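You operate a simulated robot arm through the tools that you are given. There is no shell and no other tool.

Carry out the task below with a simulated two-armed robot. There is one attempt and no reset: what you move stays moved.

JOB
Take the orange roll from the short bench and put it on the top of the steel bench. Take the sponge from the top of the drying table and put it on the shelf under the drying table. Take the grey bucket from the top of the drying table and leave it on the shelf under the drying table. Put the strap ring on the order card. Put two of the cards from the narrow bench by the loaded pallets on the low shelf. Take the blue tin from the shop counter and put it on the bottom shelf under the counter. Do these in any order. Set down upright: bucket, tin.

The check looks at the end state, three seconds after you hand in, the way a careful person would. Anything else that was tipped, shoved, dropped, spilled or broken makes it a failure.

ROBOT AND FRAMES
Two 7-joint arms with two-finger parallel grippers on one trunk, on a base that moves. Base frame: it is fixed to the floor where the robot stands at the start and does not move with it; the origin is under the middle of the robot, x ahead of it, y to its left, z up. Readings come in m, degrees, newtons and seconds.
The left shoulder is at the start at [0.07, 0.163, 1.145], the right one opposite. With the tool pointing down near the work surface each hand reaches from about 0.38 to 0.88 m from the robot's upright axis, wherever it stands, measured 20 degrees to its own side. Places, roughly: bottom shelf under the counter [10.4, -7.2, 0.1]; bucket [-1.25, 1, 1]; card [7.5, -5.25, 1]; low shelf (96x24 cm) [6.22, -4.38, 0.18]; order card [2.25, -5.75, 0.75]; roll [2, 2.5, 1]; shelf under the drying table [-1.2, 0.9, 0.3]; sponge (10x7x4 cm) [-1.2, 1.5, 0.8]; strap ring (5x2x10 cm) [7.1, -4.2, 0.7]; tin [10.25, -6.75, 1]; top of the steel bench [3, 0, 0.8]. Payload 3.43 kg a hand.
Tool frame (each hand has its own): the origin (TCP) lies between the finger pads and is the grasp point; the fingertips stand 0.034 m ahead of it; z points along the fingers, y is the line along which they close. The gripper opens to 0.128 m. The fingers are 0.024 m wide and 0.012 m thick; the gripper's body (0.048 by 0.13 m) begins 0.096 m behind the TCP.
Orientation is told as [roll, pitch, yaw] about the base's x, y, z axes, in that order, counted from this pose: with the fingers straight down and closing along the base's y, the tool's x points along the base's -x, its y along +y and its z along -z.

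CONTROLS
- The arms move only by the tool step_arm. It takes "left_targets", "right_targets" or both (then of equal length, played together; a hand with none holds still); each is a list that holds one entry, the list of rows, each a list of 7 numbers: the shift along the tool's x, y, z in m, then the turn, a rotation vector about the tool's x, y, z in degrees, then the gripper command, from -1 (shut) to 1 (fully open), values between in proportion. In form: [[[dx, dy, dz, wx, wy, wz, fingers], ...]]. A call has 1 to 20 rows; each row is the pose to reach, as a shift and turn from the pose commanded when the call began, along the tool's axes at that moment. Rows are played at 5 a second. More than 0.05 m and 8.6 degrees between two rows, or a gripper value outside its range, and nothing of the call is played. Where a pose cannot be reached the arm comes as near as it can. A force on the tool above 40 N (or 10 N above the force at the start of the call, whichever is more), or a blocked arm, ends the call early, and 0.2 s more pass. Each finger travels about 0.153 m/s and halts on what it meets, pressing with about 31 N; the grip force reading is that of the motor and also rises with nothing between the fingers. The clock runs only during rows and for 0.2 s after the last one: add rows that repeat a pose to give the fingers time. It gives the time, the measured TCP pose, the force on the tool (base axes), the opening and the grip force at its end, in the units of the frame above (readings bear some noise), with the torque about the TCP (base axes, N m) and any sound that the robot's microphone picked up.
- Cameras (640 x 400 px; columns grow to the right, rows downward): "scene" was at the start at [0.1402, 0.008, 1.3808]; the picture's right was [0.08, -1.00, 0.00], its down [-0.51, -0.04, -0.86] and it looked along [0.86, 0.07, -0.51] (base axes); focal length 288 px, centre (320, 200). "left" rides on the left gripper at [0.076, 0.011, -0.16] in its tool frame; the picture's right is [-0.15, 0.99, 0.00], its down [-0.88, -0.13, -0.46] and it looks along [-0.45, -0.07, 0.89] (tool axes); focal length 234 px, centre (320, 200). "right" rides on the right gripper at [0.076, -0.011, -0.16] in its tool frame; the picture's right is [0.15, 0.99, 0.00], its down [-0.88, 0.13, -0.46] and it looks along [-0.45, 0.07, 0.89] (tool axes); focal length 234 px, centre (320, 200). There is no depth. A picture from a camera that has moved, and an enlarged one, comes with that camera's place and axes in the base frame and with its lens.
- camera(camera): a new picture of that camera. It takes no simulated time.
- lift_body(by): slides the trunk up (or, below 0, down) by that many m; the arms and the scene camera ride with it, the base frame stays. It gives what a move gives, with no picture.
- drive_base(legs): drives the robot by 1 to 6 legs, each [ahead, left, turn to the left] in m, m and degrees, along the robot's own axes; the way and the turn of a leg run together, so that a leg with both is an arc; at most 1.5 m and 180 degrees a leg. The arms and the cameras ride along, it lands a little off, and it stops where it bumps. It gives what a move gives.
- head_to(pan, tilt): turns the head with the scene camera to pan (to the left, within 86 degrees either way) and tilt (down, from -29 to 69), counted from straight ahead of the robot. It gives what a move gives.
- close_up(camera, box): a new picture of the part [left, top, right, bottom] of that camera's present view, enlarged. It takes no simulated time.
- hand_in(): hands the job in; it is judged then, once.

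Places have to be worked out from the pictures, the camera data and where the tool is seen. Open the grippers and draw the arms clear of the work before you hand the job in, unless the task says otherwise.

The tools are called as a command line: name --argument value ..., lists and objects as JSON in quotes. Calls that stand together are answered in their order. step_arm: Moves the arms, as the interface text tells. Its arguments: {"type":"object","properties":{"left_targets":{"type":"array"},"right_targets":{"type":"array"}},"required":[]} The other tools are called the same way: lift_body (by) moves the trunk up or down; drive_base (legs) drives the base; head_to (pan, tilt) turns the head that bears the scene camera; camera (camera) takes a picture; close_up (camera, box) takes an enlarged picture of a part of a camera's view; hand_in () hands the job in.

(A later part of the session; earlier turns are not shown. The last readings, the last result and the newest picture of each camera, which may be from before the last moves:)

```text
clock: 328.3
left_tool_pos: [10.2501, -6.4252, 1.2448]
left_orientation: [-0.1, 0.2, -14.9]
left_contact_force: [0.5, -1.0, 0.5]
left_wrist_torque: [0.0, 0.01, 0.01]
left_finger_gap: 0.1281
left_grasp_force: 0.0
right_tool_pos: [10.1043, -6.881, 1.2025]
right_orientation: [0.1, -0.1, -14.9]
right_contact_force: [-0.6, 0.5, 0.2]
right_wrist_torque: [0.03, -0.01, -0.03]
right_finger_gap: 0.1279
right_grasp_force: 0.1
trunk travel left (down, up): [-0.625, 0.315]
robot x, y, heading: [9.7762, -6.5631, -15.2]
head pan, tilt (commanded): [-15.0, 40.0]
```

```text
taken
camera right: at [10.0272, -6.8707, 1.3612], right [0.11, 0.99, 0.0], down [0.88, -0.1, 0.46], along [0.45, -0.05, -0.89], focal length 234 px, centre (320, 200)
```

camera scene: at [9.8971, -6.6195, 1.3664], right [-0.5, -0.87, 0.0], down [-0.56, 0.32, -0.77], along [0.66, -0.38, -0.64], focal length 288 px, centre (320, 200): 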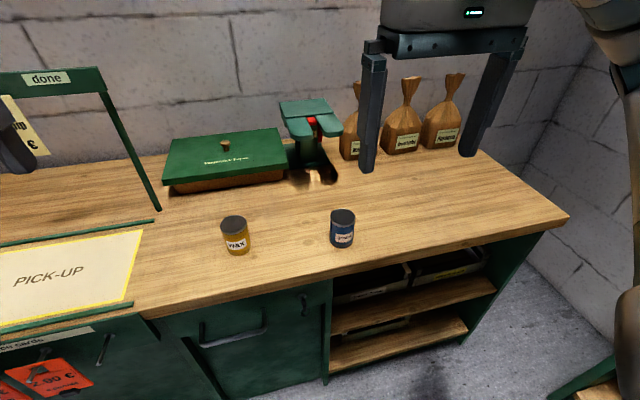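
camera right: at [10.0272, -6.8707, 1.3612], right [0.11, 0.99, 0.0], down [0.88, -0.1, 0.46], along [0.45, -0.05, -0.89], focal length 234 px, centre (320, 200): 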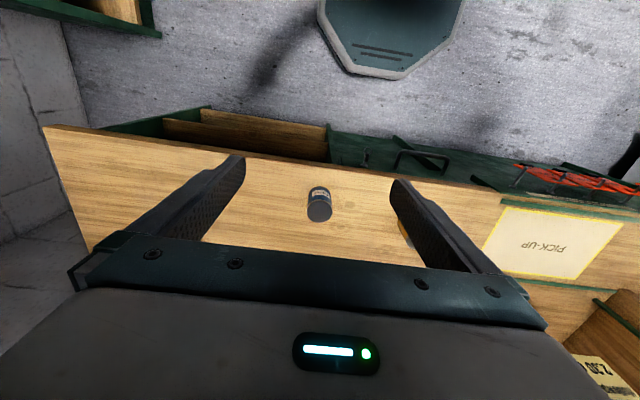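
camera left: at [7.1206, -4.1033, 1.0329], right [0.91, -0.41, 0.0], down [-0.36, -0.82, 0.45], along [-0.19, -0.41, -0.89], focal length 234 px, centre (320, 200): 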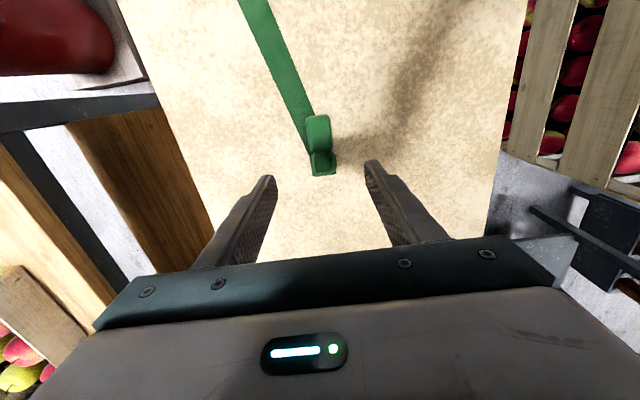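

I zoom on the tin in both views to triangulate.

close_up --camera "scene" --box '[310, 190, 374, 260]'

close_up --camera "right" --box '[280, 170, 360, 240]'

close_up --camera "scene" --box '[310, 230, 510, 390]'

```text
5.71 times, centred on (342, 225) of scene
camera zoom: at [9.8971, -6.6195, 1.3664], right [-0.5, -0.87, 0.0], down [-0.56, 0.32, -0.77], along [0.66, -0.38, -0.64], focal length 1645 px, centre (194, 57)
```

zoom: 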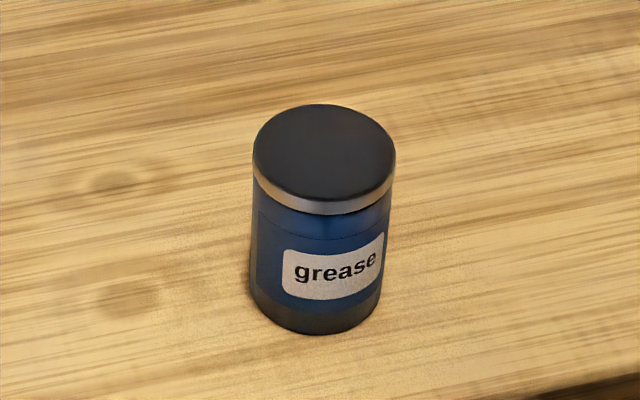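

```text
5.71 times, centred on (320, 205) of right
camera zoom: at [10.0272, -6.8707, 1.3612], right [0.11, 0.99, 0.0], down [0.88, -0.1, 0.46], along [0.45, -0.05, -0.89], focal length 1338 px, centre (320, 171)
```

zoom: 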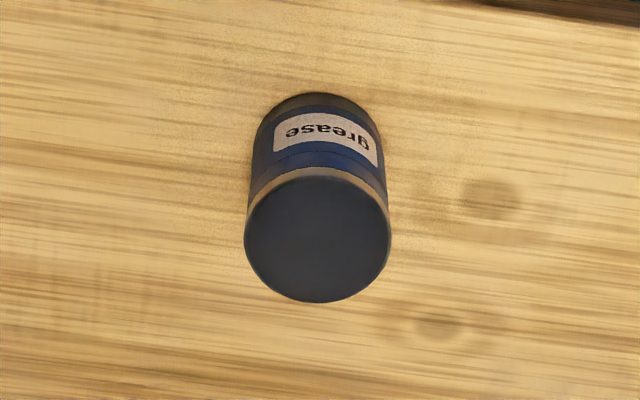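

```text
2.50 times, centred on (410, 310) of scene
camera zoom: at [9.8971, -6.6195, 1.3664], right [-0.5, -0.87, 0.0], down [-0.56, 0.32, -0.77], along [0.66, -0.38, -0.64], focal length 720 px, centre (95, -75)
```

zoom: 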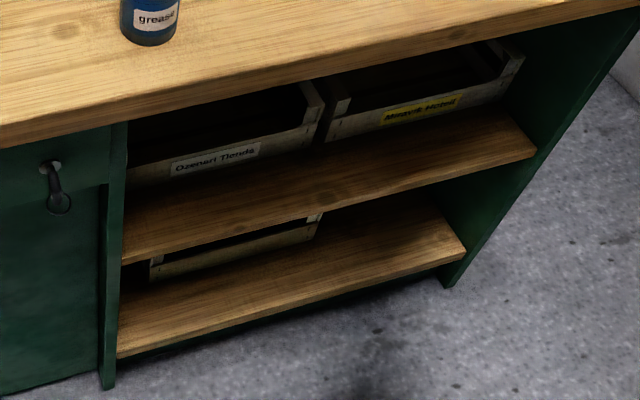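

Tin: top centre ≈(10.277,-6.898,0.924), diameter 5.5 cm, counter top ≈0.84. I back up 0.15 m for a comfortable reach and pitch the right hand 60° while moving above the tin.

drive_base --legs '[[-0.15, 0, 0]]'

step_arm --right_targets '[[[-0.032, 0.003, 0.01, 0, -6, 0, 1], [-0.064, 0.006, 0.02, 0, -12, 0, 1], [-0.096, 0.009, 0.03, 0, -18, 0, 1], [-0.128, 0.012, 0.04, 0, -24, 0, 1], [-0.16, 0.015, 0.05, 0, -30, 0, 1], [-0.192, 0.018, 0.06, 0, -36, 0, 1], [-0.224, 0.021, 0.07, 0, -42, 0, 1], [-0.256, 0.024, 0.08, 0, -48, 0, 1], [-0.288, 0.026, 0.09, 0, -54, 0, 1], [-0.32, 0.0284, 0.1, 0, -60, 0, 1], [-0.32, 0.0284, 0.1, 0, -60, 0, 1]]]'

camera --camera "scene"

camera --camera "right"

```text
clock: 329.6
left_tool_pos: [10.1057, -6.3872, 1.2433]
left_orientation: [-0.1, 0.3, -14.8]
left_contact_force: [0.2, -0.1, 0.0]
left_wrist_torque: [0.0, 0.03, -0.01]
left_finger_gap: 0.1278
left_grasp_force: 0.0
right_tool_pos: [9.9602, -6.8409, 1.2006]
right_orientation: [0.1, 0.0, -14.8]
right_contact_force: [-0.8, 0.4, 1.2]
right_wrist_torque: [-0.02, -0.03, 0.05]
right_finger_gap: 0.1281
right_grasp_force: 0.1
trunk travel left (down, up): [-0.625, 0.315]
robot x, y, heading: [9.6274, -6.5271, -14.8]
head pan, tilt (commanded): [-15.0, 40.0]
```

```text
clock: 332.0
left_tool_pos: [10.1037, -6.3863, 1.2449]
left_orientation: [-0.1, 0.2, -14.8]
left_contact_force: [-0.7, 0.6, 0.0]
left_wrist_torque: [0.01, -0.01, -0.02]
left_finger_gap: 0.1279
left_grasp_force: 0.0
right_tool_pos: [10.2777, -6.8957, 1.1018]
right_orientation: [0.1, -60.2, -14.8]
right_contact_force: [-0.8, 0.1, -0.6]
right_wrist_torque: [0.01, -0.01, 0.02]
right_finger_gap: 0.1279
right_grasp_force: 0.0
trunk travel left (down, up): [-0.625, 0.315]
robot x, y, heading: [9.6289, -6.5249, -14.6]
head pan, tilt (commanded): [-15.0, 40.0]
```

```text
taken
camera scene: at [9.7521, -6.581, 1.3665], right [-0.5, -0.87, 0.0], down [-0.56, 0.32, -0.77], along [0.67, -0.38, -0.64], focal length 288 px, centre (320, 200)
```

scene: 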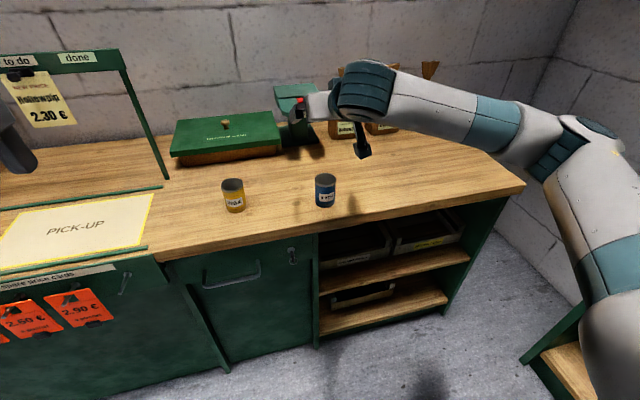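

```text
taken
camera right: at [10.1037, -6.8609, 1.1158], right [0.18, 0.98, -0.13], down [0.07, 0.11, 0.99], along [0.98, -0.19, -0.05], focal length 234 px, centre (320, 200)
```

right: 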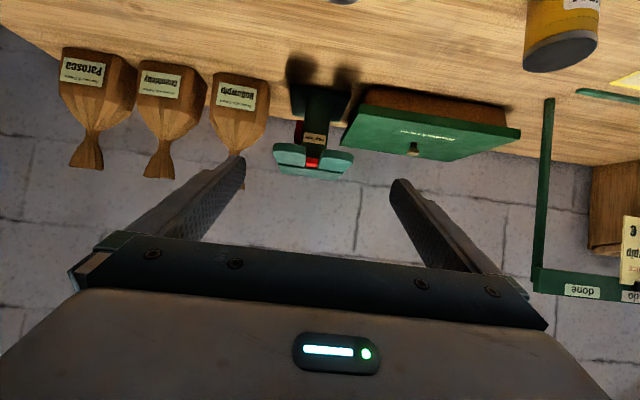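

Positioned right above the tin. I descend vertically 0.218 m in tool coordinates.

step_arm --right_targets '[[[0.032, 0, 0.0185, 0, 0, 0, 1], [0.064, 0, 0.037, 0, 0, 0, 1], [0.096, 0, 0.0555, 0, 0, 0, 1], [0.128, 0, 0.074, 0, 0, 0, 1], [0.16, 0, 0.0925, 0, 0, 0, 1], [0.18, 0, 0.104, 0, 0, 0, 1], [0.1888, 0, 0.109, 0, 0, 0, 1], [0.1888, 0, 0.109, 0, 0, 0, 1]]]'

camera --camera "right"

close_up --camera "scene" --box '[250, 100, 410, 240]'

```text
clock: 333.8
left_tool_pos: [10.1057, -6.3866, 1.2439]
left_orientation: [-0.1, 0.3, -14.9]
left_contact_force: [0.3, -0.3, 0.1]
left_wrist_torque: [-0.03, -0.01, -0.02]
left_finger_gap: 0.1279
left_grasp_force: 0.1
right_tool_pos: [10.2757, -6.896, 0.9062]
right_orientation: [-0.1, -60.1, -14.8]
right_contact_force: [0.8, 0.2, -0.5]
right_wrist_torque: [-0.03, 0.0, -0.02]
right_finger_gap: 0.1281
right_grasp_force: 0.0
right hand out of reach, approached as far as the arm can: row 6, 7, 8
trunk travel left (down, up): [-0.625, 0.315]
robot x, y, heading: [9.6289, -6.5252, -15.1]
head pan, tilt (commanded): [-15.0, 40.0]
```

```text
taken
camera right: at [10.1032, -6.8614, 0.9203], right [0.18, 0.98, -0.13], down [0.08, 0.11, 0.99], along [0.98, -0.19, -0.05], focal length 234 px, centre (320, 200)
```

right: 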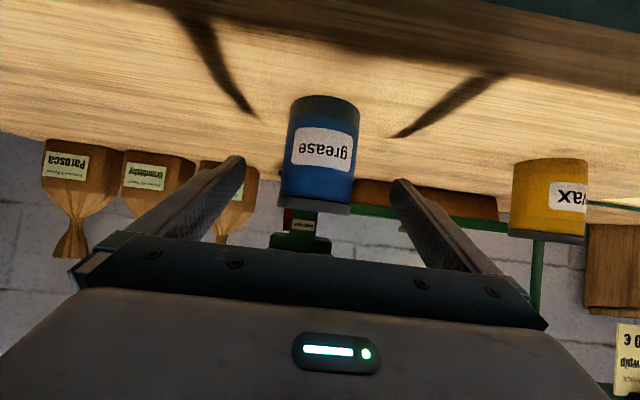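

```text
2.86 times, centred on (330, 170) of scene
camera zoom: at [9.7527, -6.5807, 1.3664], right [-0.5, -0.87, 0.0], down [-0.56, 0.32, -0.77], along [0.66, -0.38, -0.64], focal length 822 px, centre (291, 286)
```

zoom: 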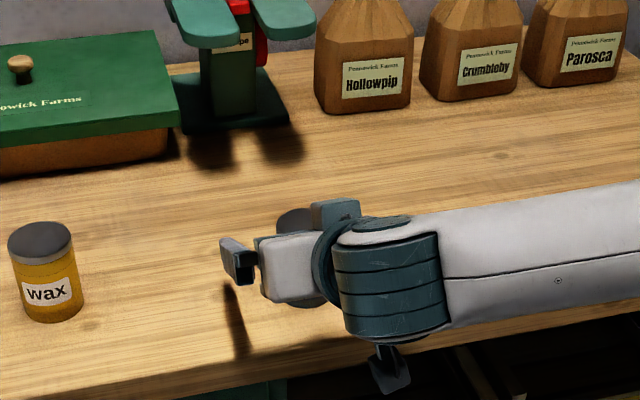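

The arm's limit left the hand at z≈0.906; lowering the trunk 2 cm brings it to the tin's middle. Then I close.

lift_body --by -0.02

step_arm --right_targets '[[[0, 0, 0, 0, 0, 0, 0.6], [0, 0, 0, 0, 0, 0, 0.2], [0, 0, 0, 0, 0, 0, -0.2], [0, 0, 0, 0, 0, 0, -0.6], [0, 0, 0, 0, 0, 0, -1], [0, 0, 0, 0, 0, 0, -1]]]'

camera --camera "right"

```text
clock: 334.5
left_tool_pos: [10.1043, -6.3859, 1.2253]
left_orientation: [-0.2, 0.2, -14.9]
left_contact_force: [0.0, -0.1, 0.8]
left_wrist_torque: [0.01, 0.01, 0.02]
left_finger_gap: 0.1281
left_grasp_force: 0.1
right_tool_pos: [10.2765, -6.8969, 0.8869]
right_orientation: [0.1, -60.1, -14.8]
right_contact_force: [-1.2, -0.2, 0.8]
right_wrist_torque: [-0.02, 0.0, 0.0]
right_finger_gap: 0.1281
right_grasp_force: 0.0
trunk travel left (down, up): [-0.605, 0.335]
robot x, y, heading: [9.6285, -6.5311, -14.7]
head pan, tilt (commanded): [-15.0, 40.0]
```

```text
clock: 335.9
left_tool_pos: [10.1052, -6.3867, 1.2251]
left_orientation: [-0.1, 0.3, -14.8]
left_contact_force: [0.1, 0.0, 0.3]
left_wrist_torque: [-0.03, 0.02, 0.01]
left_finger_gap: 0.1278
left_grasp_force: 0.0
right_tool_pos: [10.2766, -6.8959, 0.8857]
right_orientation: [0.0, -60.2, -14.8]
right_contact_force: [0.7, 0.8, 0.3]
right_wrist_torque: [-0.01, 0.02, 0.02]
right_finger_gap: 0.0553
right_grasp_force: 31.1
trunk travel left (down, up): [-0.605, 0.335]
robot x, y, heading: [9.6284, -6.5284, -14.8]
head pan, tilt (commanded): [-15.0, 40.0]
```

```text
taken
camera right: at [10.1032, -6.8615, 0.9003], right [0.18, 0.98, -0.13], down [0.08, 0.11, 0.99], along [0.98, -0.19, -0.05], focal length 234 px, centre (320, 200)
```

right: 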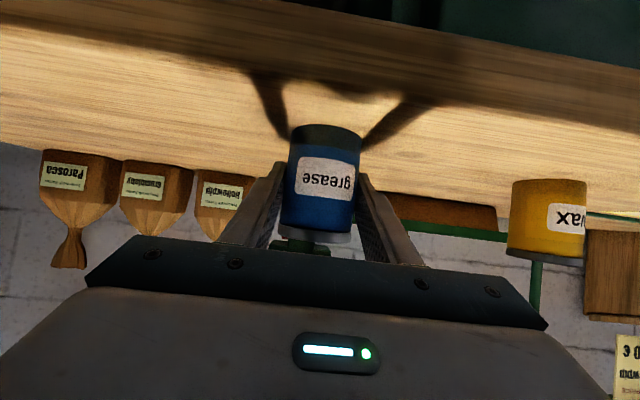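

Gripped, but this steep pitch limits how low the hand can go; the bottom shelf (z≈0.1) needs about 0.37 m below the shoulder. The tin hasn't moved yet, so I release it, lift away, back off and test which pitch can reach that low.

step_arm --right_targets '[[[0, 0, 0, 0, 0, 0, -0.5], [0, 0, 0, 0, 0, 0, 0.1], [0, 0, 0, 0, 0, 0, 0.7], [0, 0, 0, 0, 0, 0, 1], [-0.032, 0, -0.0185, 0, 0, 0, 1], [-0.064, 0, -0.037, 0, 0, 0, 1], [-0.096, 0, -0.0555, 0, 0, 0, 1], [-0.128, 0, -0.074, 0, 0, 0, 1], [-0.16, 0, -0.0925, 0, 0, 0, 1], [-0.16, 0, -0.0925, 0, 0, 0, 1]]]'

camera --camera "scene"

drive_base --legs '[[-0.6, 0, 0]]'

```text
clock: 338.1
left_tool_pos: [10.1048, -6.3877, 1.2252]
left_orientation: [-0.1, 0.3, -14.8]
left_contact_force: [-0.5, -0.7, 0.3]
left_wrist_torque: [0.01, -0.01, 0.01]
left_finger_gap: 0.1281
left_grasp_force: 0.1
right_tool_pos: [10.276, -6.8956, 1.0706]
right_orientation: [0.0, -60.1, -14.8]
right_contact_force: [0.1, -0.3, 0.1]
right_wrist_torque: [0.04, 0.0, -0.03]
right_finger_gap: 0.1281
right_grasp_force: 0.1
trunk travel left (down, up): [-0.605, 0.335]
robot x, y, heading: [9.627, -6.5262, -15.0]
head pan, tilt (commanded): [-15.0, 40.0]
```

```text
taken
camera scene: at [9.7529, -6.5816, 1.3464], right [-0.5, -0.87, 0.0], down [-0.56, 0.32, -0.77], along [0.66, -0.38, -0.64], focal length 288 px, centre (320, 200)
```

scene: 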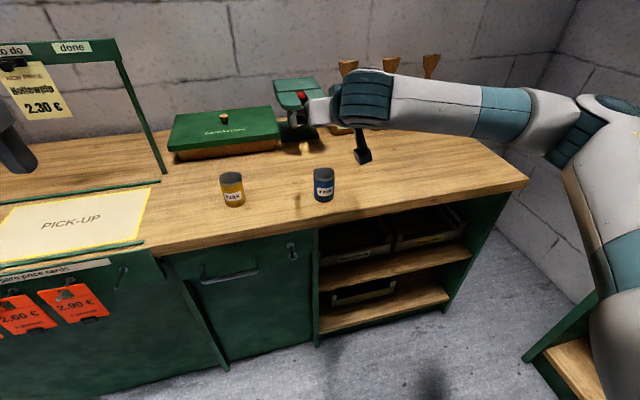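

```text
clock: 341.5
left_tool_pos: [9.5204, -6.2325, 1.2241]
left_orientation: [-0.2, 0.3, -15.0]
left_contact_force: [-0.4, 0.1, -0.4]
left_wrist_torque: [-0.01, -0.04, -0.03]
left_finger_gap: 0.1281
left_grasp_force: 0.0
right_tool_pos: [9.6866, -6.7434, 1.0708]
right_orientation: [0.0, -60.1, -15.1]
right_contact_force: [-0.5, -0.4, 0.4]
right_wrist_torque: [0.02, 0.01, -0.02]
right_finger_gap: 0.1282
right_grasp_force: 0.1
trunk travel left (down, up): [-0.605, 0.335]
robot x, y, heading: [9.0437, -6.37, -15.1]
head pan, tilt (commanded): [-15.0, 40.0]
```

Now in free space I test pitch 40° at the equivalent low height (≈0.375 m below the shoulder).

step_arm --right_targets '[[[0.035, 0, 0.02, 0, 2.5, 0, 1], [0.07, 0, 0.04, 0, 5, 0, 1], [0.105, 0, 0.06, 0, 7.5, 0, 1], [0.14, 0, 0.08, 0, 10, 0, 1], [0.175, 0, 0.1, 0, 12.5, 0, 1], [0.21, 0, 0.12, 0, 15, 0, 1], [0.245, 0, 0.14, 0, 17.5, 0, 1], [0.277, 0, 0.16, 0, 20, 0, 1], [0.277, 0, 0.16, 0, 20, 0, 1]]]'

head_to --pan -30 --tilt 40

camera --camera "scene"

```text
clock: 343.5
left_tool_pos: [9.5199, -6.2329, 1.2257]
left_orientation: [-0.1, 0.3, -14.9]
left_contact_force: [0.4, -0.6, -1.0]
left_wrist_torque: [0.03, 0.01, 0.02]
left_finger_gap: 0.1281
left_grasp_force: 0.0
right_tool_pos: [9.6875, -6.7424, 0.7507]
right_orientation: [0.1, -40.1, -15.1]
right_contact_force: [-0.1, -0.1, -0.3]
right_wrist_torque: [0.0, -0.01, -0.01]
right_finger_gap: 0.1279
right_grasp_force: 0.0
trunk travel left (down, up): [-0.605, 0.335]
robot x, y, heading: [9.045, -6.3718, -14.9]
head pan, tilt (commanded): [-15.0, 40.0]
```

```text
clock: 344.3
left_tool_pos: [9.5199, -6.233, 1.2235]
left_orientation: [-0.1, 0.3, -14.9]
left_contact_force: [-0.4, 0.2, 0.4]
left_wrist_torque: [0.02, -0.04, -0.01]
left_finger_gap: 0.1282
left_grasp_force: 0.0
right_tool_pos: [9.688, -6.7427, 0.7505]
right_orientation: [0.0, -40.1, -15.1]
right_contact_force: [-0.1, 0.7, -0.3]
right_wrist_torque: [0.02, 0.02, -0.02]
right_finger_gap: 0.1279
right_grasp_force: 0.1
trunk travel left (down, up): [-0.605, 0.335]
robot x, y, heading: [9.0425, -6.3708, -14.9]
head pan, tilt (commanded): [-30.0, 40.0]
```

```text
taken
camera scene: at [9.153, -6.4432, 1.3464], right [-0.71, -0.71, 0.0], down [-0.45, 0.45, -0.77], along [0.54, -0.54, -0.64], focal length 288 px, centre (320, 200)
```

scene: 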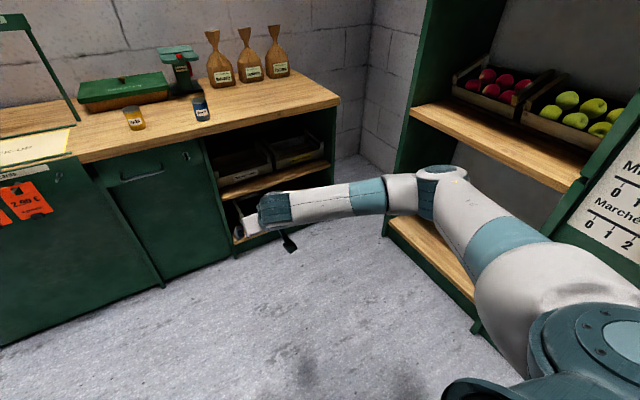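

Pitch 40° reaches fine. I raise the hand again, drive back to the counter, and regrasp the tin at this pitch.

step_arm --right_targets '[[[-0.03, 0, -0.036, 0, 0, 0, 1], [-0.06, 0, -0.0715, 0, 0, 0, 1], [-0.09, 0, -0.107, 0, 0, 0, 1], [-0.12, 0, -0.143, 0, 0, 0, 1], [-0.15, 0, -0.179, 0, 0, 0, 1], [-0.18, 0, -0.2145, 0, 0, 0, 1], [-0.195, 0, -0.2325, 0, 0, 0, 1], [-0.195, 0, -0.2325, 0, 0, 0, 1]]]'

drive_base --legs '[[0.6, 0, 0]]'

head_to --pan -15 --tilt 40

camera --camera "scene"

camera --camera "right"

```text
clock: 346.1
left_tool_pos: [9.5195, -6.2332, 1.2246]
left_orientation: [-0.1, 0.3, -15.0]
left_contact_force: [0.9, -0.4, -0.3]
left_wrist_torque: [0.0, -0.01, -0.03]
left_finger_gap: 0.1281
left_grasp_force: 0.1
right_tool_pos: [9.6875, -6.7428, 1.0554]
right_orientation: [0.0, -40.1, -15.1]
right_contact_force: [0.2, 0.4, -1.0]
right_wrist_torque: [0.01, 0.01, -0.02]
right_finger_gap: 0.1279
right_grasp_force: 0.0
trunk travel left (down, up): [-0.605, 0.335]
robot x, y, heading: [9.0406, -6.369, -15.1]
head pan, tilt (commanded): [-30.0, 40.0]
```

```text
clock: 349.5
left_tool_pos: [10.0952, -6.3861, 1.2242]
left_orientation: [0.0, 0.3, -14.9]
left_contact_force: [-0.6, -0.8, -0.1]
left_wrist_torque: [0.03, 0.04, -0.02]
left_finger_gap: 0.128
left_grasp_force: 0.2
right_tool_pos: [10.2647, -6.897, 1.0566]
right_orientation: [-0.1, -40.1, -15.0]
right_contact_force: [0.0, 0.6, 0.4]
right_wrist_torque: [-0.04, 0.01, -0.02]
right_finger_gap: 0.1283
right_grasp_force: 0.1
trunk travel left (down, up): [-0.605, 0.335]
robot x, y, heading: [9.6205, -6.5261, -14.9]
head pan, tilt (commanded): [-30.0, 40.0]
```

```text
clock: 350.2
left_tool_pos: [10.0951, -6.3857, 1.2257]
left_orientation: [-0.1, 0.3, -15.0]
left_contact_force: [-0.4, 0.3, 0.0]
left_wrist_torque: [0.01, 0.0, 0.0]
left_finger_gap: 0.1281
left_grasp_force: 0.3
right_tool_pos: [10.2635, -6.8951, 1.0551]
right_orientation: [0.0, -40.0, -15.1]
right_contact_force: [-0.8, 0.1, -0.7]
right_wrist_torque: [-0.02, 0.01, 0.0]
right_finger_gap: 0.1279
right_grasp_force: 0.0
trunk travel left (down, up): [-0.605, 0.335]
robot x, y, heading: [9.6211, -6.5247, -14.8]
head pan, tilt (commanded): [-15.0, 40.0]
```

```text
taken
camera scene: at [9.7418, -6.5796, 1.3464], right [-0.5, -0.87, 0.0], down [-0.56, 0.32, -0.77], along [0.66, -0.38, -0.64], focal length 288 px, centre (320, 200)
```

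scene: 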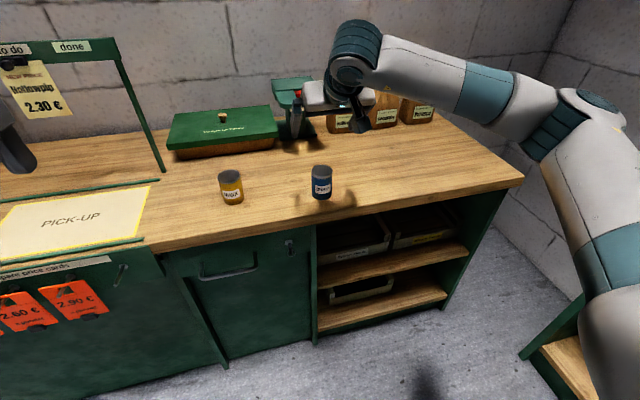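

```text
taken
camera right: at [10.1054, -6.8643, 1.1294], right [0.15, 0.98, -0.09], down [0.4, 0.03, 0.92], along [0.9, -0.17, -0.39], focal length 234 px, centre (320, 200)
```

right: 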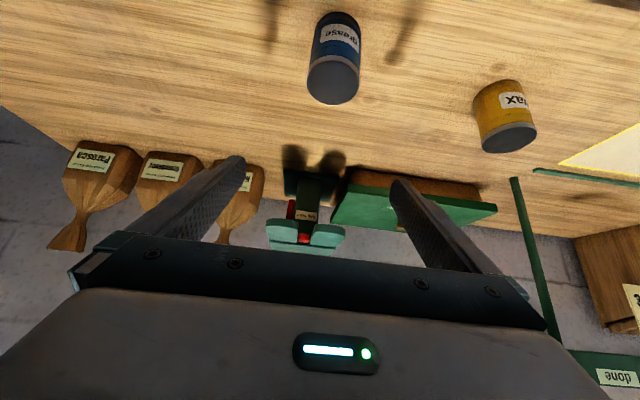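

I shift 1.2 cm forward and descend onto the tin, then close.

step_arm --right_targets '[[[-0.0092, 0.002, 0.0077, 0, 0, 0, 1], [0.0183, 0.002, 0.0405, 0, 0, 0, 1], [0.0459, 0.002, 0.0734, 0, 0, 0, 1], [0.0735, 0.002, 0.1062, 0, 0, 0, 1], [0.0937, 0.002, 0.1303, 0, 0, 0, 1], [0.1011, 0.002, 0.1391, 0, 0, 0, 1], [0.1011, 0.002, 0.1391, 0, 0, 0, 1]]]'

camera --camera "right"

```text
clock: 351.8
left_tool_pos: [10.095, -6.3862, 1.2244]
left_orientation: [-0.1, 0.2, -14.9]
left_contact_force: [-0.6, -0.2, 0.5]
left_wrist_torque: [-0.03, -0.01, -0.02]
left_finger_gap: 0.128
left_grasp_force: 0.1
right_tool_pos: [10.2765, -6.8942, 0.8843]
right_orientation: [0.1, -40.1, -15.0]
right_contact_force: [1.1, 0.2, -0.5]
right_wrist_torque: [-0.02, -0.02, -0.01]
right_finger_gap: 0.1282
right_grasp_force: 0.0
trunk travel left (down, up): [-0.605, 0.335]
robot x, y, heading: [9.6206, -6.5267, -14.8]
head pan, tilt (commanded): [-15.0, 40.0]
```

```text
taken
camera right: at [10.1171, -6.8655, 0.9584], right [0.15, 0.98, -0.09], down [0.4, 0.03, 0.92], along [0.9, -0.17, -0.39], focal length 234 px, centre (320, 200)
```

right: 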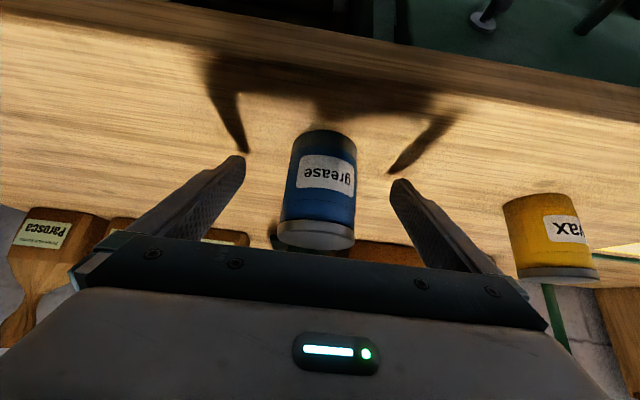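

The tin is centred between the fingers. I close and lift with the trunk.

step_arm --right_targets '[[[0, 0, 0, 0, 0, 0, 0.6], [0, 0, 0, 0, 0, 0, 0.2], [0, 0, 0, 0, 0, 0, -0.2], [0, 0, 0, 0, 0, 0, -0.6], [0, 0, 0, 0, 0, 0, -1], [0, 0, 0, 0, 0, 0, -1]]]'

lift_body --by 0.12

camera --camera "right"

camera --camera "scene"

```text
clock: 353.2
left_tool_pos: [10.0944, -6.3862, 1.2254]
left_orientation: [-0.1, 0.3, -14.9]
left_contact_force: [0.6, -0.2, 0.5]
left_wrist_torque: [0.04, 0.02, -0.01]
left_finger_gap: 0.1282
left_grasp_force: 0.0
right_tool_pos: [10.2751, -6.8976, 0.8857]
right_orientation: [0.1, -40.1, -15.0]
right_contact_force: [-0.6, 0.4, 0.4]
right_wrist_torque: [0.03, 0.0, 0.03]
right_finger_gap: 0.0555
right_grasp_force: 31.0
trunk travel left (down, up): [-0.605, 0.335]
robot x, y, heading: [9.6186, -6.5238, -14.7]
head pan, tilt (commanded): [-15.0, 40.0]
```

```text
clock: 354.7
left_tool_pos: [10.0954, -6.3865, 1.3447]
left_orientation: [0.0, 0.3, -14.9]
left_contact_force: [-0.1, -1.0, -0.8]
left_wrist_torque: [-0.02, 0.0, -0.01]
left_finger_gap: 0.1281
left_grasp_force: 0.0
right_tool_pos: [10.276, -6.8964, 1.0044]
right_orientation: [0.0, -40.0, -15.0]
right_contact_force: [0.3, 1.2, -2.1]
right_wrist_torque: [0.0, 0.0, 0.0]
right_finger_gap: 0.0554
right_grasp_force: 31.3
trunk travel left (down, up): [-0.725, 0.215]
robot x, y, heading: [9.621, -6.525, -15.2]
head pan, tilt (commanded): [-15.0, 40.0]
```

```text
taken
camera right: at [10.1174, -6.8655, 1.0783], right [0.15, 0.98, -0.09], down [0.4, 0.03, 0.92], along [0.9, -0.17, -0.39], focal length 234 px, centre (320, 200)
```

right: 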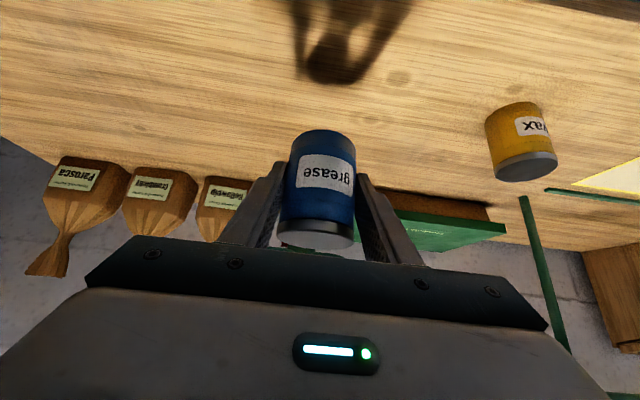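

```text
taken
camera scene: at [9.7424, -6.5797, 1.4663], right [-0.5, -0.87, 0.0], down [-0.56, 0.32, -0.77], along [0.66, -0.38, -0.64], focal length 288 px, centre (320, 200)
```

scene: 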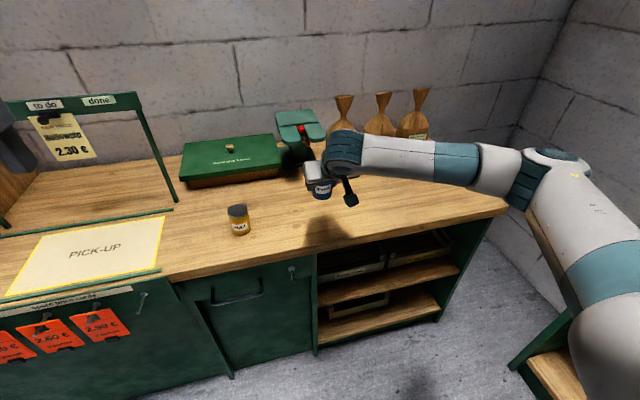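

The tin is held upright. Before moving to the shelf I check the clearance to the green cabinet on my right.

head_to --pan -50 --tilt 35

camera --camera "scene"

```text
clock: 355.7
left_tool_pos: [10.0963, -6.3863, 1.344]
left_orientation: [-0.1, 0.3, -14.9]
left_contact_force: [-0.2, -0.5, 0.1]
left_wrist_torque: [0.02, -0.01, -0.01]
left_finger_gap: 0.1278
left_grasp_force: 0.1
right_tool_pos: [10.2758, -6.8964, 1.0041]
right_orientation: [0.1, -40.2, -15.1]
right_contact_force: [0.2, 0.5, -0.8]
right_wrist_torque: [0.01, 0.01, -0.01]
right_finger_gap: 0.0556
right_grasp_force: 31.0
trunk travel left (down, up): [-0.725, 0.215]
robot x, y, heading: [9.6199, -6.523, -15.1]
head pan, tilt (commanded): [-50.0, 35.0]
```

```text
taken
camera scene: at [9.7059, -6.617, 1.474], right [-0.91, -0.42, 0.0], down [-0.24, 0.52, -0.82], along [0.35, -0.74, -0.57], focal length 288 px, centre (320, 200)
```

scene: 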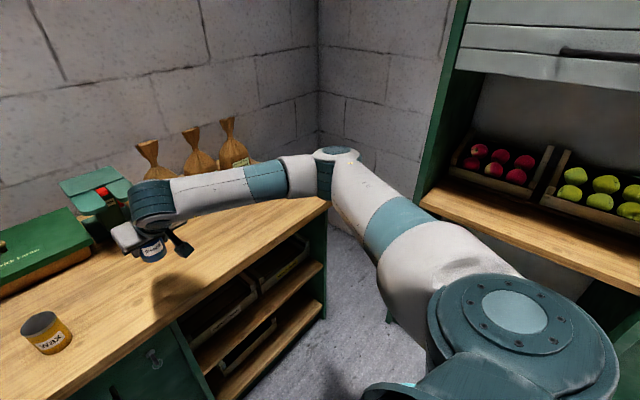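

The cabinet corner is at about (9.76,-7.62). I back off, tuck the left hand, lower the trunk fully, then extend the right hand to the right and low so its elbow stays away from the cabinet.

drive_base --legs '[[-0.5, 0, 0]]'

step_arm --left_targets '[[[0.032, 0.006, 0, 0, 0, 0, 1], [0.064, 0.012, 0, 0, 0, 0, 1], [0.096, 0.018, 0, 0, 0, 0, 1], [0.128, 0.024, 0, 0, 0, 0, 1], [0.15, 0.03, 0, 0, 0, 0, 1], [0.15, 0.03, 0, 0, 0, 0, 1]]]'

lift_body --by -0.4

lift_body --by -0.32

head_to --pan -20 --tilt 20

camera --camera "scene"

```text
clock: 358.7
left_tool_pos: [9.6133, -6.2577, 1.3449]
left_orientation: [-0.1, 0.3, -14.9]
left_contact_force: [-0.1, -0.7, 0.2]
left_wrist_torque: [0.01, 0.02, 0.03]
left_finger_gap: 0.1278
left_grasp_force: 0.1
right_tool_pos: [9.7948, -6.7688, 1.0047]
right_orientation: [0.0, -40.0, -15.0]
right_contact_force: [-0.1, 0.6, -1.6]
right_wrist_torque: [0.0, 0.05, 0.0]
right_finger_gap: 0.0554
right_grasp_force: 31.6
trunk travel left (down, up): [-0.725, 0.215]
robot x, y, heading: [9.1389, -6.394, -15.1]
head pan, tilt (commanded): [-50.0, 35.0]
```

```text
clock: 360.1
left_tool_pos: [9.477, -6.1905, 1.3449]
left_orientation: [0.0, 0.3, -14.8]
left_contact_force: [0.1, 0.0, 0.1]
left_wrist_torque: [-0.01, 0.03, 0.01]
left_finger_gap: 0.1278
left_grasp_force: 0.0
right_tool_pos: [9.7934, -6.7683, 1.0039]
right_orientation: [0.1, -40.0, -15.0]
right_contact_force: [1.2, -0.2, -2.0]
right_wrist_torque: [0.03, -0.02, 0.04]
right_finger_gap: 0.0553
right_grasp_force: 30.6
trunk travel left (down, up): [-0.725, 0.215]
robot x, y, heading: [9.1362, -6.4011, -14.8]
head pan, tilt (commanded): [-50.0, 35.0]
```

```text
clock: 363.9
left_tool_pos: [9.4765, -6.1896, 0.947]
left_orientation: [-0.1, 0.3, -15.0]
left_contact_force: [-0.1, 0.9, -1.3]
left_wrist_torque: [0.02, 0.01, 0.0]
left_finger_gap: 0.1281
left_grasp_force: 0.1
right_tool_pos: [9.793, -6.7679, 0.6044]
right_orientation: [0.0, -40.1, -15.0]
right_contact_force: [-0.4, 0.1, -1.3]
right_wrist_torque: [0.0, 0.0, -0.01]
right_finger_gap: 0.0554
right_grasp_force: 31.4
trunk travel left (down, up): [-0.325, 0.615]
robot x, y, heading: [9.14, -6.3971, -14.8]
head pan, tilt (commanded): [-50.0, 35.0]
```

```text
clock: 367.1
left_tool_pos: [9.4751, -6.1901, 0.6256]
left_orientation: [-0.2, 0.3, -14.9]
left_contact_force: [0.4, 0.6, -0.5]
left_wrist_torque: [0.01, 0.01, 0.02]
left_finger_gap: 0.128
left_grasp_force: 0.1
right_tool_pos: [9.7935, -6.7671, 0.2838]
right_orientation: [0.0, -40.1, -15.0]
right_contact_force: [0.2, -0.3, -1.7]
right_wrist_torque: [0.0, 0.01, 0.0]
right_finger_gap: 0.0555
right_grasp_force: 31.0
trunk travel left (down, up): [-0.005, 0.935]
robot x, y, heading: [9.1352, -6.3938, -15.1]
head pan, tilt (commanded): [-50.0, 35.0]
```

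```text
clock: 368.0
left_tool_pos: [9.4754, -6.1896, 0.625]
left_orientation: [-0.1, 0.3, -14.8]
left_contact_force: [-0.5, 0.2, -0.3]
left_wrist_torque: [-0.02, 0.02, 0.02]
left_finger_gap: 0.1278
left_grasp_force: 0.0
right_tool_pos: [9.7941, -6.7677, 0.2855]
right_orientation: [0.0, -40.1, -14.9]
right_contact_force: [-0.1, 1.0, -1.9]
right_wrist_torque: [0.0, -0.01, 0.01]
right_finger_gap: 0.0553
right_grasp_force: 31.3
trunk travel left (down, up): [-0.005, 0.935]
robot x, y, heading: [9.1377, -6.3978, -15.1]
head pan, tilt (commanded): [-20.0, 20.0]
```

```text
taken
camera scene: at [9.2627, -6.462, 0.7778], right [-0.57, -0.82, 0.0], down [-0.28, 0.2, -0.94], along [0.77, -0.54, -0.34], focal length 288 px, centre (320, 200)
```

scene: 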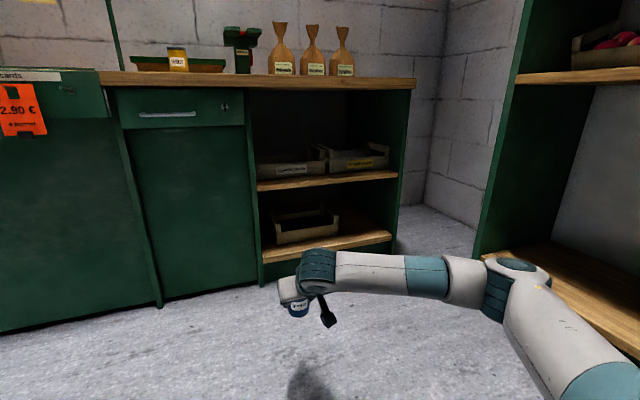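

Bottom shelf ≈0.127 high, its crate's right end at about the middle; free room right of it. I shift the right hand to the right, slightly back and lower, with a small yaw, in free space.

step_arm --right_targets '[[[0.0151, -0.0297, -0.001, 1.07, 0, 1.28, -1], [0.0302, -0.0594, -0.002, 2.14, 0, 2.55, -1], [0.0452, -0.0892, -0.003, 3.22, 0, 3.83, -1], [0.0603, -0.1189, -0.004, 4.29, 0, 5.11, -1], [0.0754, -0.1486, -0.005, 5.36, 0, 6.38, -1], [0.0905, -0.1783, -0.006, 6.43, 0, 7.66, -1], [0.1055, -0.2081, -0.007, 7.51, 0, 8.94, -1], [0.1206, -0.2378, -0.008, 8.58, 0, 10.21, -1], [0.1357, -0.2675, -0.0094, 9.65, 0, 11.49, -1], [0.1357, -0.2675, -0.0094, 9.65, 0, 11.49, -1]]]'

head_to --pan -35 --tilt 25

camera --camera "scene"

camera --camera "right"

```text
clock: 370.2
left_tool_pos: [9.4753, -6.1894, 0.6259]
left_orientation: [-0.2, 0.3, -14.9]
left_contact_force: [-0.3, -0.9, -0.1]
left_wrist_torque: [0.01, 0.05, 0.02]
left_finger_gap: 0.128
left_grasp_force: 0.0
right_tool_pos: [9.6194, -6.9977, 0.2036]
right_orientation: [0.1, -40.1, -30.0]
right_contact_force: [1.0, 0.2, -1.7]
right_wrist_torque: [0.0, 0.0, 0.01]
right_finger_gap: 0.0553
right_grasp_force: 30.4
trunk travel left (down, up): [-0.005, 0.935]
robot x, y, heading: [9.1342, -6.3978, -14.8]
head pan, tilt (commanded): [-20.0, 20.0]
```

```text
clock: 371.0
left_tool_pos: [9.4762, -6.19, 0.6261]
left_orientation: [0.0, 0.3, -14.9]
left_contact_force: [0.5, 0.7, -0.8]
left_wrist_torque: [0.0, -0.02, -0.01]
left_finger_gap: 0.1279
left_grasp_force: 0.0
right_tool_pos: [9.6192, -6.9985, 0.2047]
right_orientation: [0.0, -40.1, -30.0]
right_contact_force: [0.9, -0.1, -1.5]
right_wrist_torque: [0.02, 0.0, -0.04]
right_finger_gap: 0.055
right_grasp_force: 30.9
trunk travel left (down, up): [-0.005, 0.935]
robot x, y, heading: [9.1357, -6.395, -14.7]
head pan, tilt (commanded): [-35.0, 25.0]
```

```text
taken
camera scene: at [9.2457, -6.4792, 0.7698], right [-0.76, -0.64, 0.0], down [-0.27, 0.32, -0.91], along [0.58, -0.69, -0.42], focal length 288 px, centre (320, 200)
```

scene: 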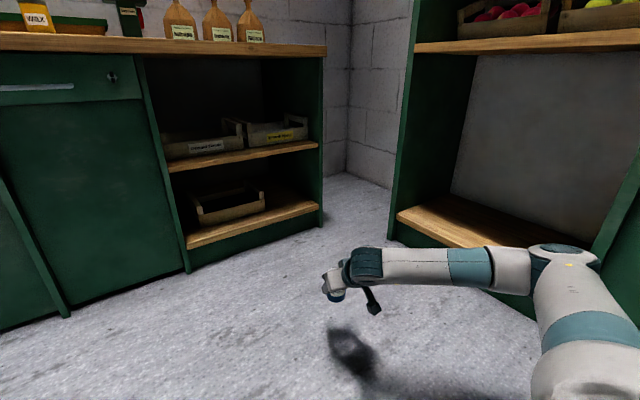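

```text
taken
camera right: at [9.4737, -6.9273, 0.2779], right [0.4, 0.91, -0.09], down [0.39, -0.08, 0.92], along [0.83, -0.4, -0.39], focal length 234 px, centre (320, 200)
```

right: 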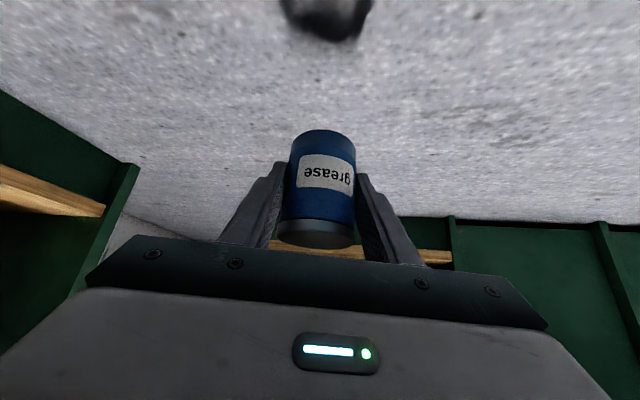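

The pose is reachable with the elbow clear. I slide right 0.156 m and go forward 0.4 m, then check.

drive_base --legs '[[0, -0.156, 0], [0.4, 0, 0]]'

camera --camera "scene"

camera --camera "right"

```text
clock: 374.5
left_tool_pos: [9.8205, -6.4432, 0.6267]
left_orientation: [-0.1, 0.3, -14.9]
left_contact_force: [0.2, 0.3, -1.1]
left_wrist_torque: [-0.01, -0.01, -0.02]
left_finger_gap: 0.1282
left_grasp_force: 0.1
right_tool_pos: [9.9637, -7.2512, 0.2049]
right_orientation: [0.0, -40.1, -30.0]
right_contact_force: [0.4, 0.1, -1.1]
right_wrist_torque: [-0.02, 0.0, 0.03]
right_finger_gap: 0.0554
right_grasp_force: 30.8
trunk travel left (down, up): [-0.005, 0.935]
robot x, y, heading: [9.4839, -6.6498, -15.0]
head pan, tilt (commanded): [-35.0, 25.0]
```

```text
taken
camera scene: at [9.591, -6.7329, 0.7697], right [-0.76, -0.64, 0.0], down [-0.27, 0.32, -0.91], along [0.58, -0.69, -0.42], focal length 288 px, centre (320, 200)
```

scene: 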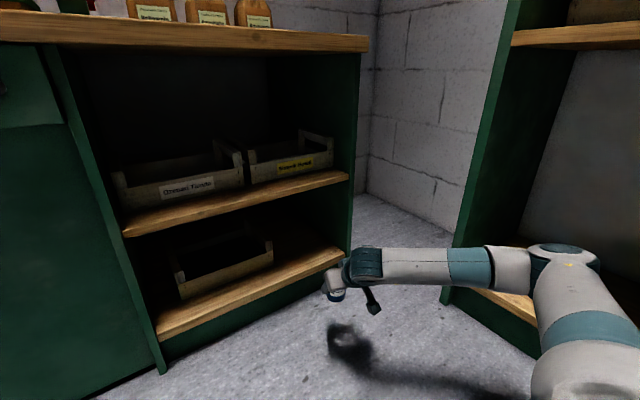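

```text
taken
camera right: at [9.8195, -7.1808, 0.2779], right [0.4, 0.91, -0.09], down [0.39, -0.08, 0.92], along [0.83, -0.4, -0.39], focal length 234 px, centre (320, 200)
```

right: 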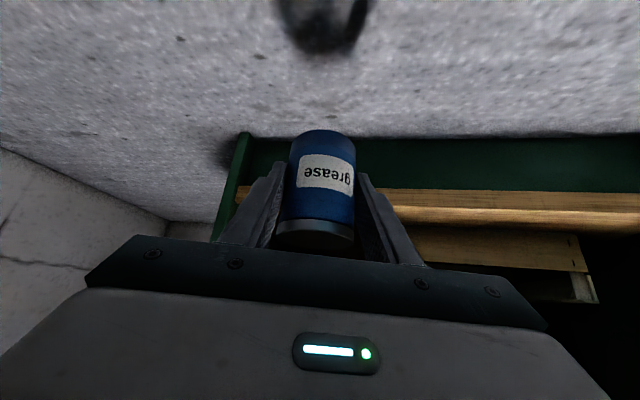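

Tin lines up with the free area right of the crate (e2≈-4.425). I drive forward 0.25 m to bring it over the shelf.

drive_base --legs '[[0.25, 0, 0]]'

camera --camera "scene"

camera --camera "right"

```text
clock: 376.3
left_tool_pos: [10.0634, -6.5078, 0.6255]
left_orientation: [-0.1, 0.4, -14.8]
left_contact_force: [-0.8, -0.7, -0.2]
left_wrist_torque: [-0.04, 0.01, 0.01]
left_finger_gap: 0.128
left_grasp_force: 0.1
right_tool_pos: [10.2061, -7.3155, 0.2048]
right_orientation: [0.0, -40.1, -29.9]
right_contact_force: [0.8, 0.1, -1.7]
right_wrist_torque: [0.02, 0.0, 0.02]
right_finger_gap: 0.0551
right_grasp_force: 31.3
trunk travel left (down, up): [-0.005, 0.935]
robot x, y, heading: [9.7254, -6.7153, -15.0]
head pan, tilt (commanded): [-35.0, 25.0]
```

```text
taken
camera scene: at [9.8329, -6.7971, 0.7697], right [-0.76, -0.64, 0.0], down [-0.27, 0.32, -0.91], along [0.58, -0.69, -0.42], focal length 288 px, centre (320, 200)
```

scene: 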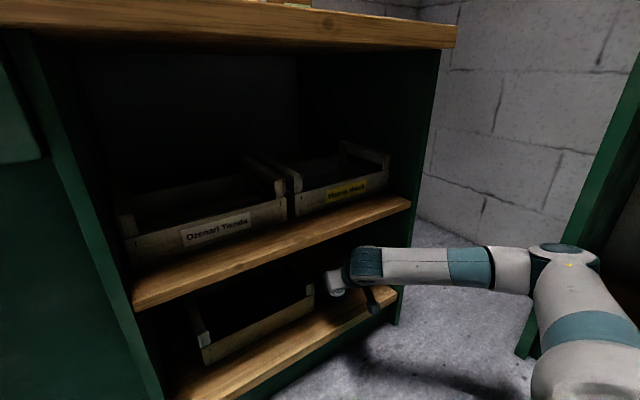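

```text
taken
camera right: at [10.0614, -7.2449, 0.2779], right [0.4, 0.91, -0.09], down [0.39, -0.08, 0.92], along [0.83, -0.4, -0.39], focal length 234 px, centre (320, 200)
```

right: 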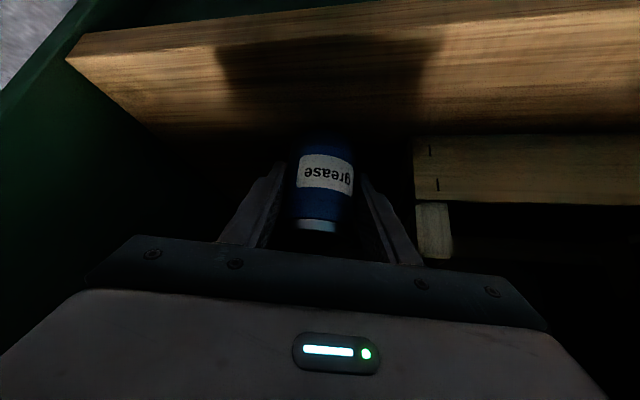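

TCP is exactly at target over the shelf. I lower toward the shelf, then in fine steps until contact.

step_arm --right_targets '[[[0.008, 0, 0.0095, 0, 0, 0, -1], [0.0148, 0, 0.0176, 0, 0, 0, -1], [0.0148, 0, 0.0176, 0, 0, 0, -1]]]'

step_arm --right_targets '[[[0.0013, 0, 0.0015, 0, 0, 0, -1], [0.0026, 0, 0.0031, 0, 0, 0, -1], [0.0026, 0, 0.0031, 0, 0, 0, -1]]]'

step_arm --right_targets '[[[0.0013, 0, 0.0015, 0, 0, 0, -1], [0.0019, 0, 0.0023, 0, 0, 0, -1], [0.0019, 0, 0.0023, 0, 0, 0, -1]]]'

camera --camera "right"

```text
clock: 377.1
left_tool_pos: [10.0627, -6.5059, 0.627]
left_orientation: [-0.1, 0.2, -14.9]
left_contact_force: [0.2, -0.4, 0.8]
left_wrist_torque: [-0.01, -0.02, -0.03]
left_finger_gap: 0.1281
left_grasp_force: 0.1
right_tool_pos: [10.2086, -7.3161, 0.1853]
right_orientation: [0.2, -40.5, -29.8]
right_contact_force: [-2.0, 0.2, 18.1]
right_wrist_torque: [0.38, 0.05, 0.07]
right_finger_gap: 0.0554
right_grasp_force: 31.1
trunk travel left (down, up): [-0.005, 0.935]
robot x, y, heading: [9.7227, -6.7149, -14.8]
head pan, tilt (commanded): [-35.0, 25.0]
```

```text
clock: 377.9
left_tool_pos: [10.0622, -6.5059, 0.6262]
left_orientation: [-0.2, 0.0, -14.8]
left_contact_force: [-0.6, 0.3, -0.3]
left_wrist_torque: [-0.01, 0.01, 0.0]
left_finger_gap: 0.1279
left_grasp_force: 0.1
right_tool_pos: [10.208, -7.3167, 0.1812]
right_orientation: [0.0, -40.4, -29.9]
right_contact_force: [3.8, -1.8, 25.6]
right_wrist_torque: [0.12, -0.45, 0.08]
right_finger_gap: 0.0555
right_grasp_force: 31.2
trunk travel left (down, up): [-0.005, 0.935]
robot x, y, heading: [9.7276, -6.7124, -14.8]
head pan, tilt (commanded): [-35.0, 25.0]
```

```text
clock: 378.7
left_tool_pos: [10.0615, -6.5058, 0.626]
left_orientation: [-0.2, 0.1, -14.9]
left_contact_force: [-0.6, -0.6, 0.0]
left_wrist_torque: [0.01, 0.0, 0.0]
left_finger_gap: 0.128
left_grasp_force: 0.1
right_tool_pos: [10.2072, -7.3156, 0.176]
right_orientation: [0.1, -40.2, -29.7]
right_contact_force: [-1.3, 2.1, 26.5]
right_wrist_torque: [0.14, -0.28, 0.06]
right_finger_gap: 0.0554
right_grasp_force: 30.6
trunk travel left (down, up): [-0.005, 0.935]
robot x, y, heading: [9.7262, -6.7133, -14.8]
head pan, tilt (commanded): [-35.0, 25.0]
```

```text
taken
camera right: at [10.0613, -7.2446, 0.2501], right [0.4, 0.91, -0.09], down [0.39, -0.07, 0.92], along [0.83, -0.4, -0.39], focal length 234 px, centre (320, 200)
```

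right: 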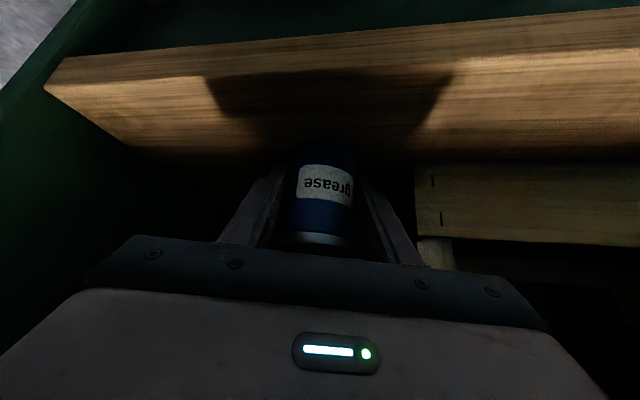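

Contact made at ≈0.186 and the tin is standing on the shelf. I ease up ~4 mm, open partly, and withdraw back-up along the fingers a little, then check.

step_arm --right_targets '[[[-0.0025, 0, -0.003, 0, 0, 0, -1], [-0.0025, 0, -0.003, 0, 0, 0, -0.6], [-0.0025, 0, -0.003, 0, 0, 0, -0.2], [-0.0025, 0, -0.003, 0, 0, 0, 0.2], [-0.0025, 0, -0.003, 0, 0, 0, 0.4], [-0.0025, 0, -0.003, 0, 0, 0, 0.4]]]'

camera --camera "right"

close_up --camera "scene" --box '[260, 220, 420, 340]'

```text
clock: 380.1
left_tool_pos: [10.0619, -6.5061, 0.6244]
left_orientation: [-0.2, 0.3, -14.8]
left_contact_force: [-0.3, -1.5, 0.4]
left_wrist_torque: [0.01, 0.02, 0.03]
left_finger_gap: 0.1281
left_grasp_force: 0.1
right_tool_pos: [10.2058, -7.316, 0.1786]
right_orientation: [-0.1, -40.0, -29.9]
right_contact_force: [-0.5, -0.8, -0.3]
right_wrist_torque: [-0.01, 0.01, -0.01]
right_finger_gap: 0.0893
right_grasp_force: 0.0
trunk travel left (down, up): [-0.005, 0.935]
robot x, y, heading: [9.7242, -6.7136, -14.8]
head pan, tilt (commanded): [-35.0, 25.0]
```

```text
taken
camera right: at [10.061, -7.2451, 0.2519], right [0.4, 0.91, -0.09], down [0.4, -0.08, 0.92], along [0.83, -0.4, -0.39], focal length 234 px, centre (320, 200)
```

right: 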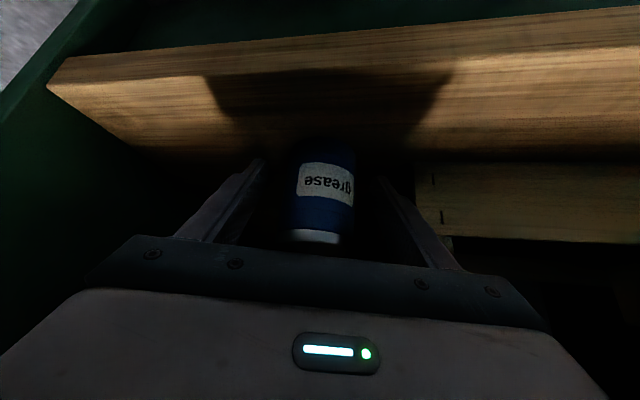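

```text
3.33 times, centred on (340, 280) of scene
camera zoom: at [9.8328, -6.797, 0.7697], right [-0.76, -0.64, 0.0], down [-0.27, 0.32, -0.91], along [0.58, -0.69, -0.42], focal length 960 px, centre (253, -67)
```

zoom: 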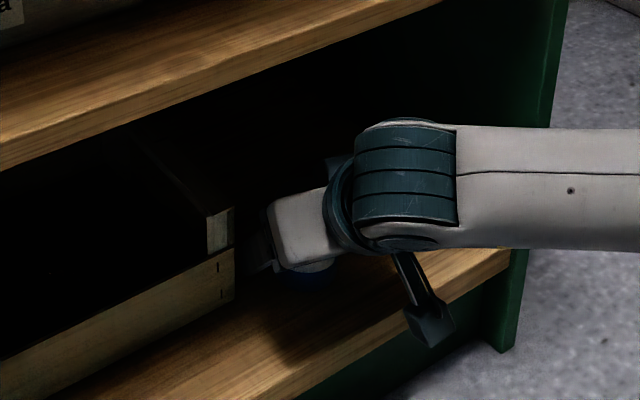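

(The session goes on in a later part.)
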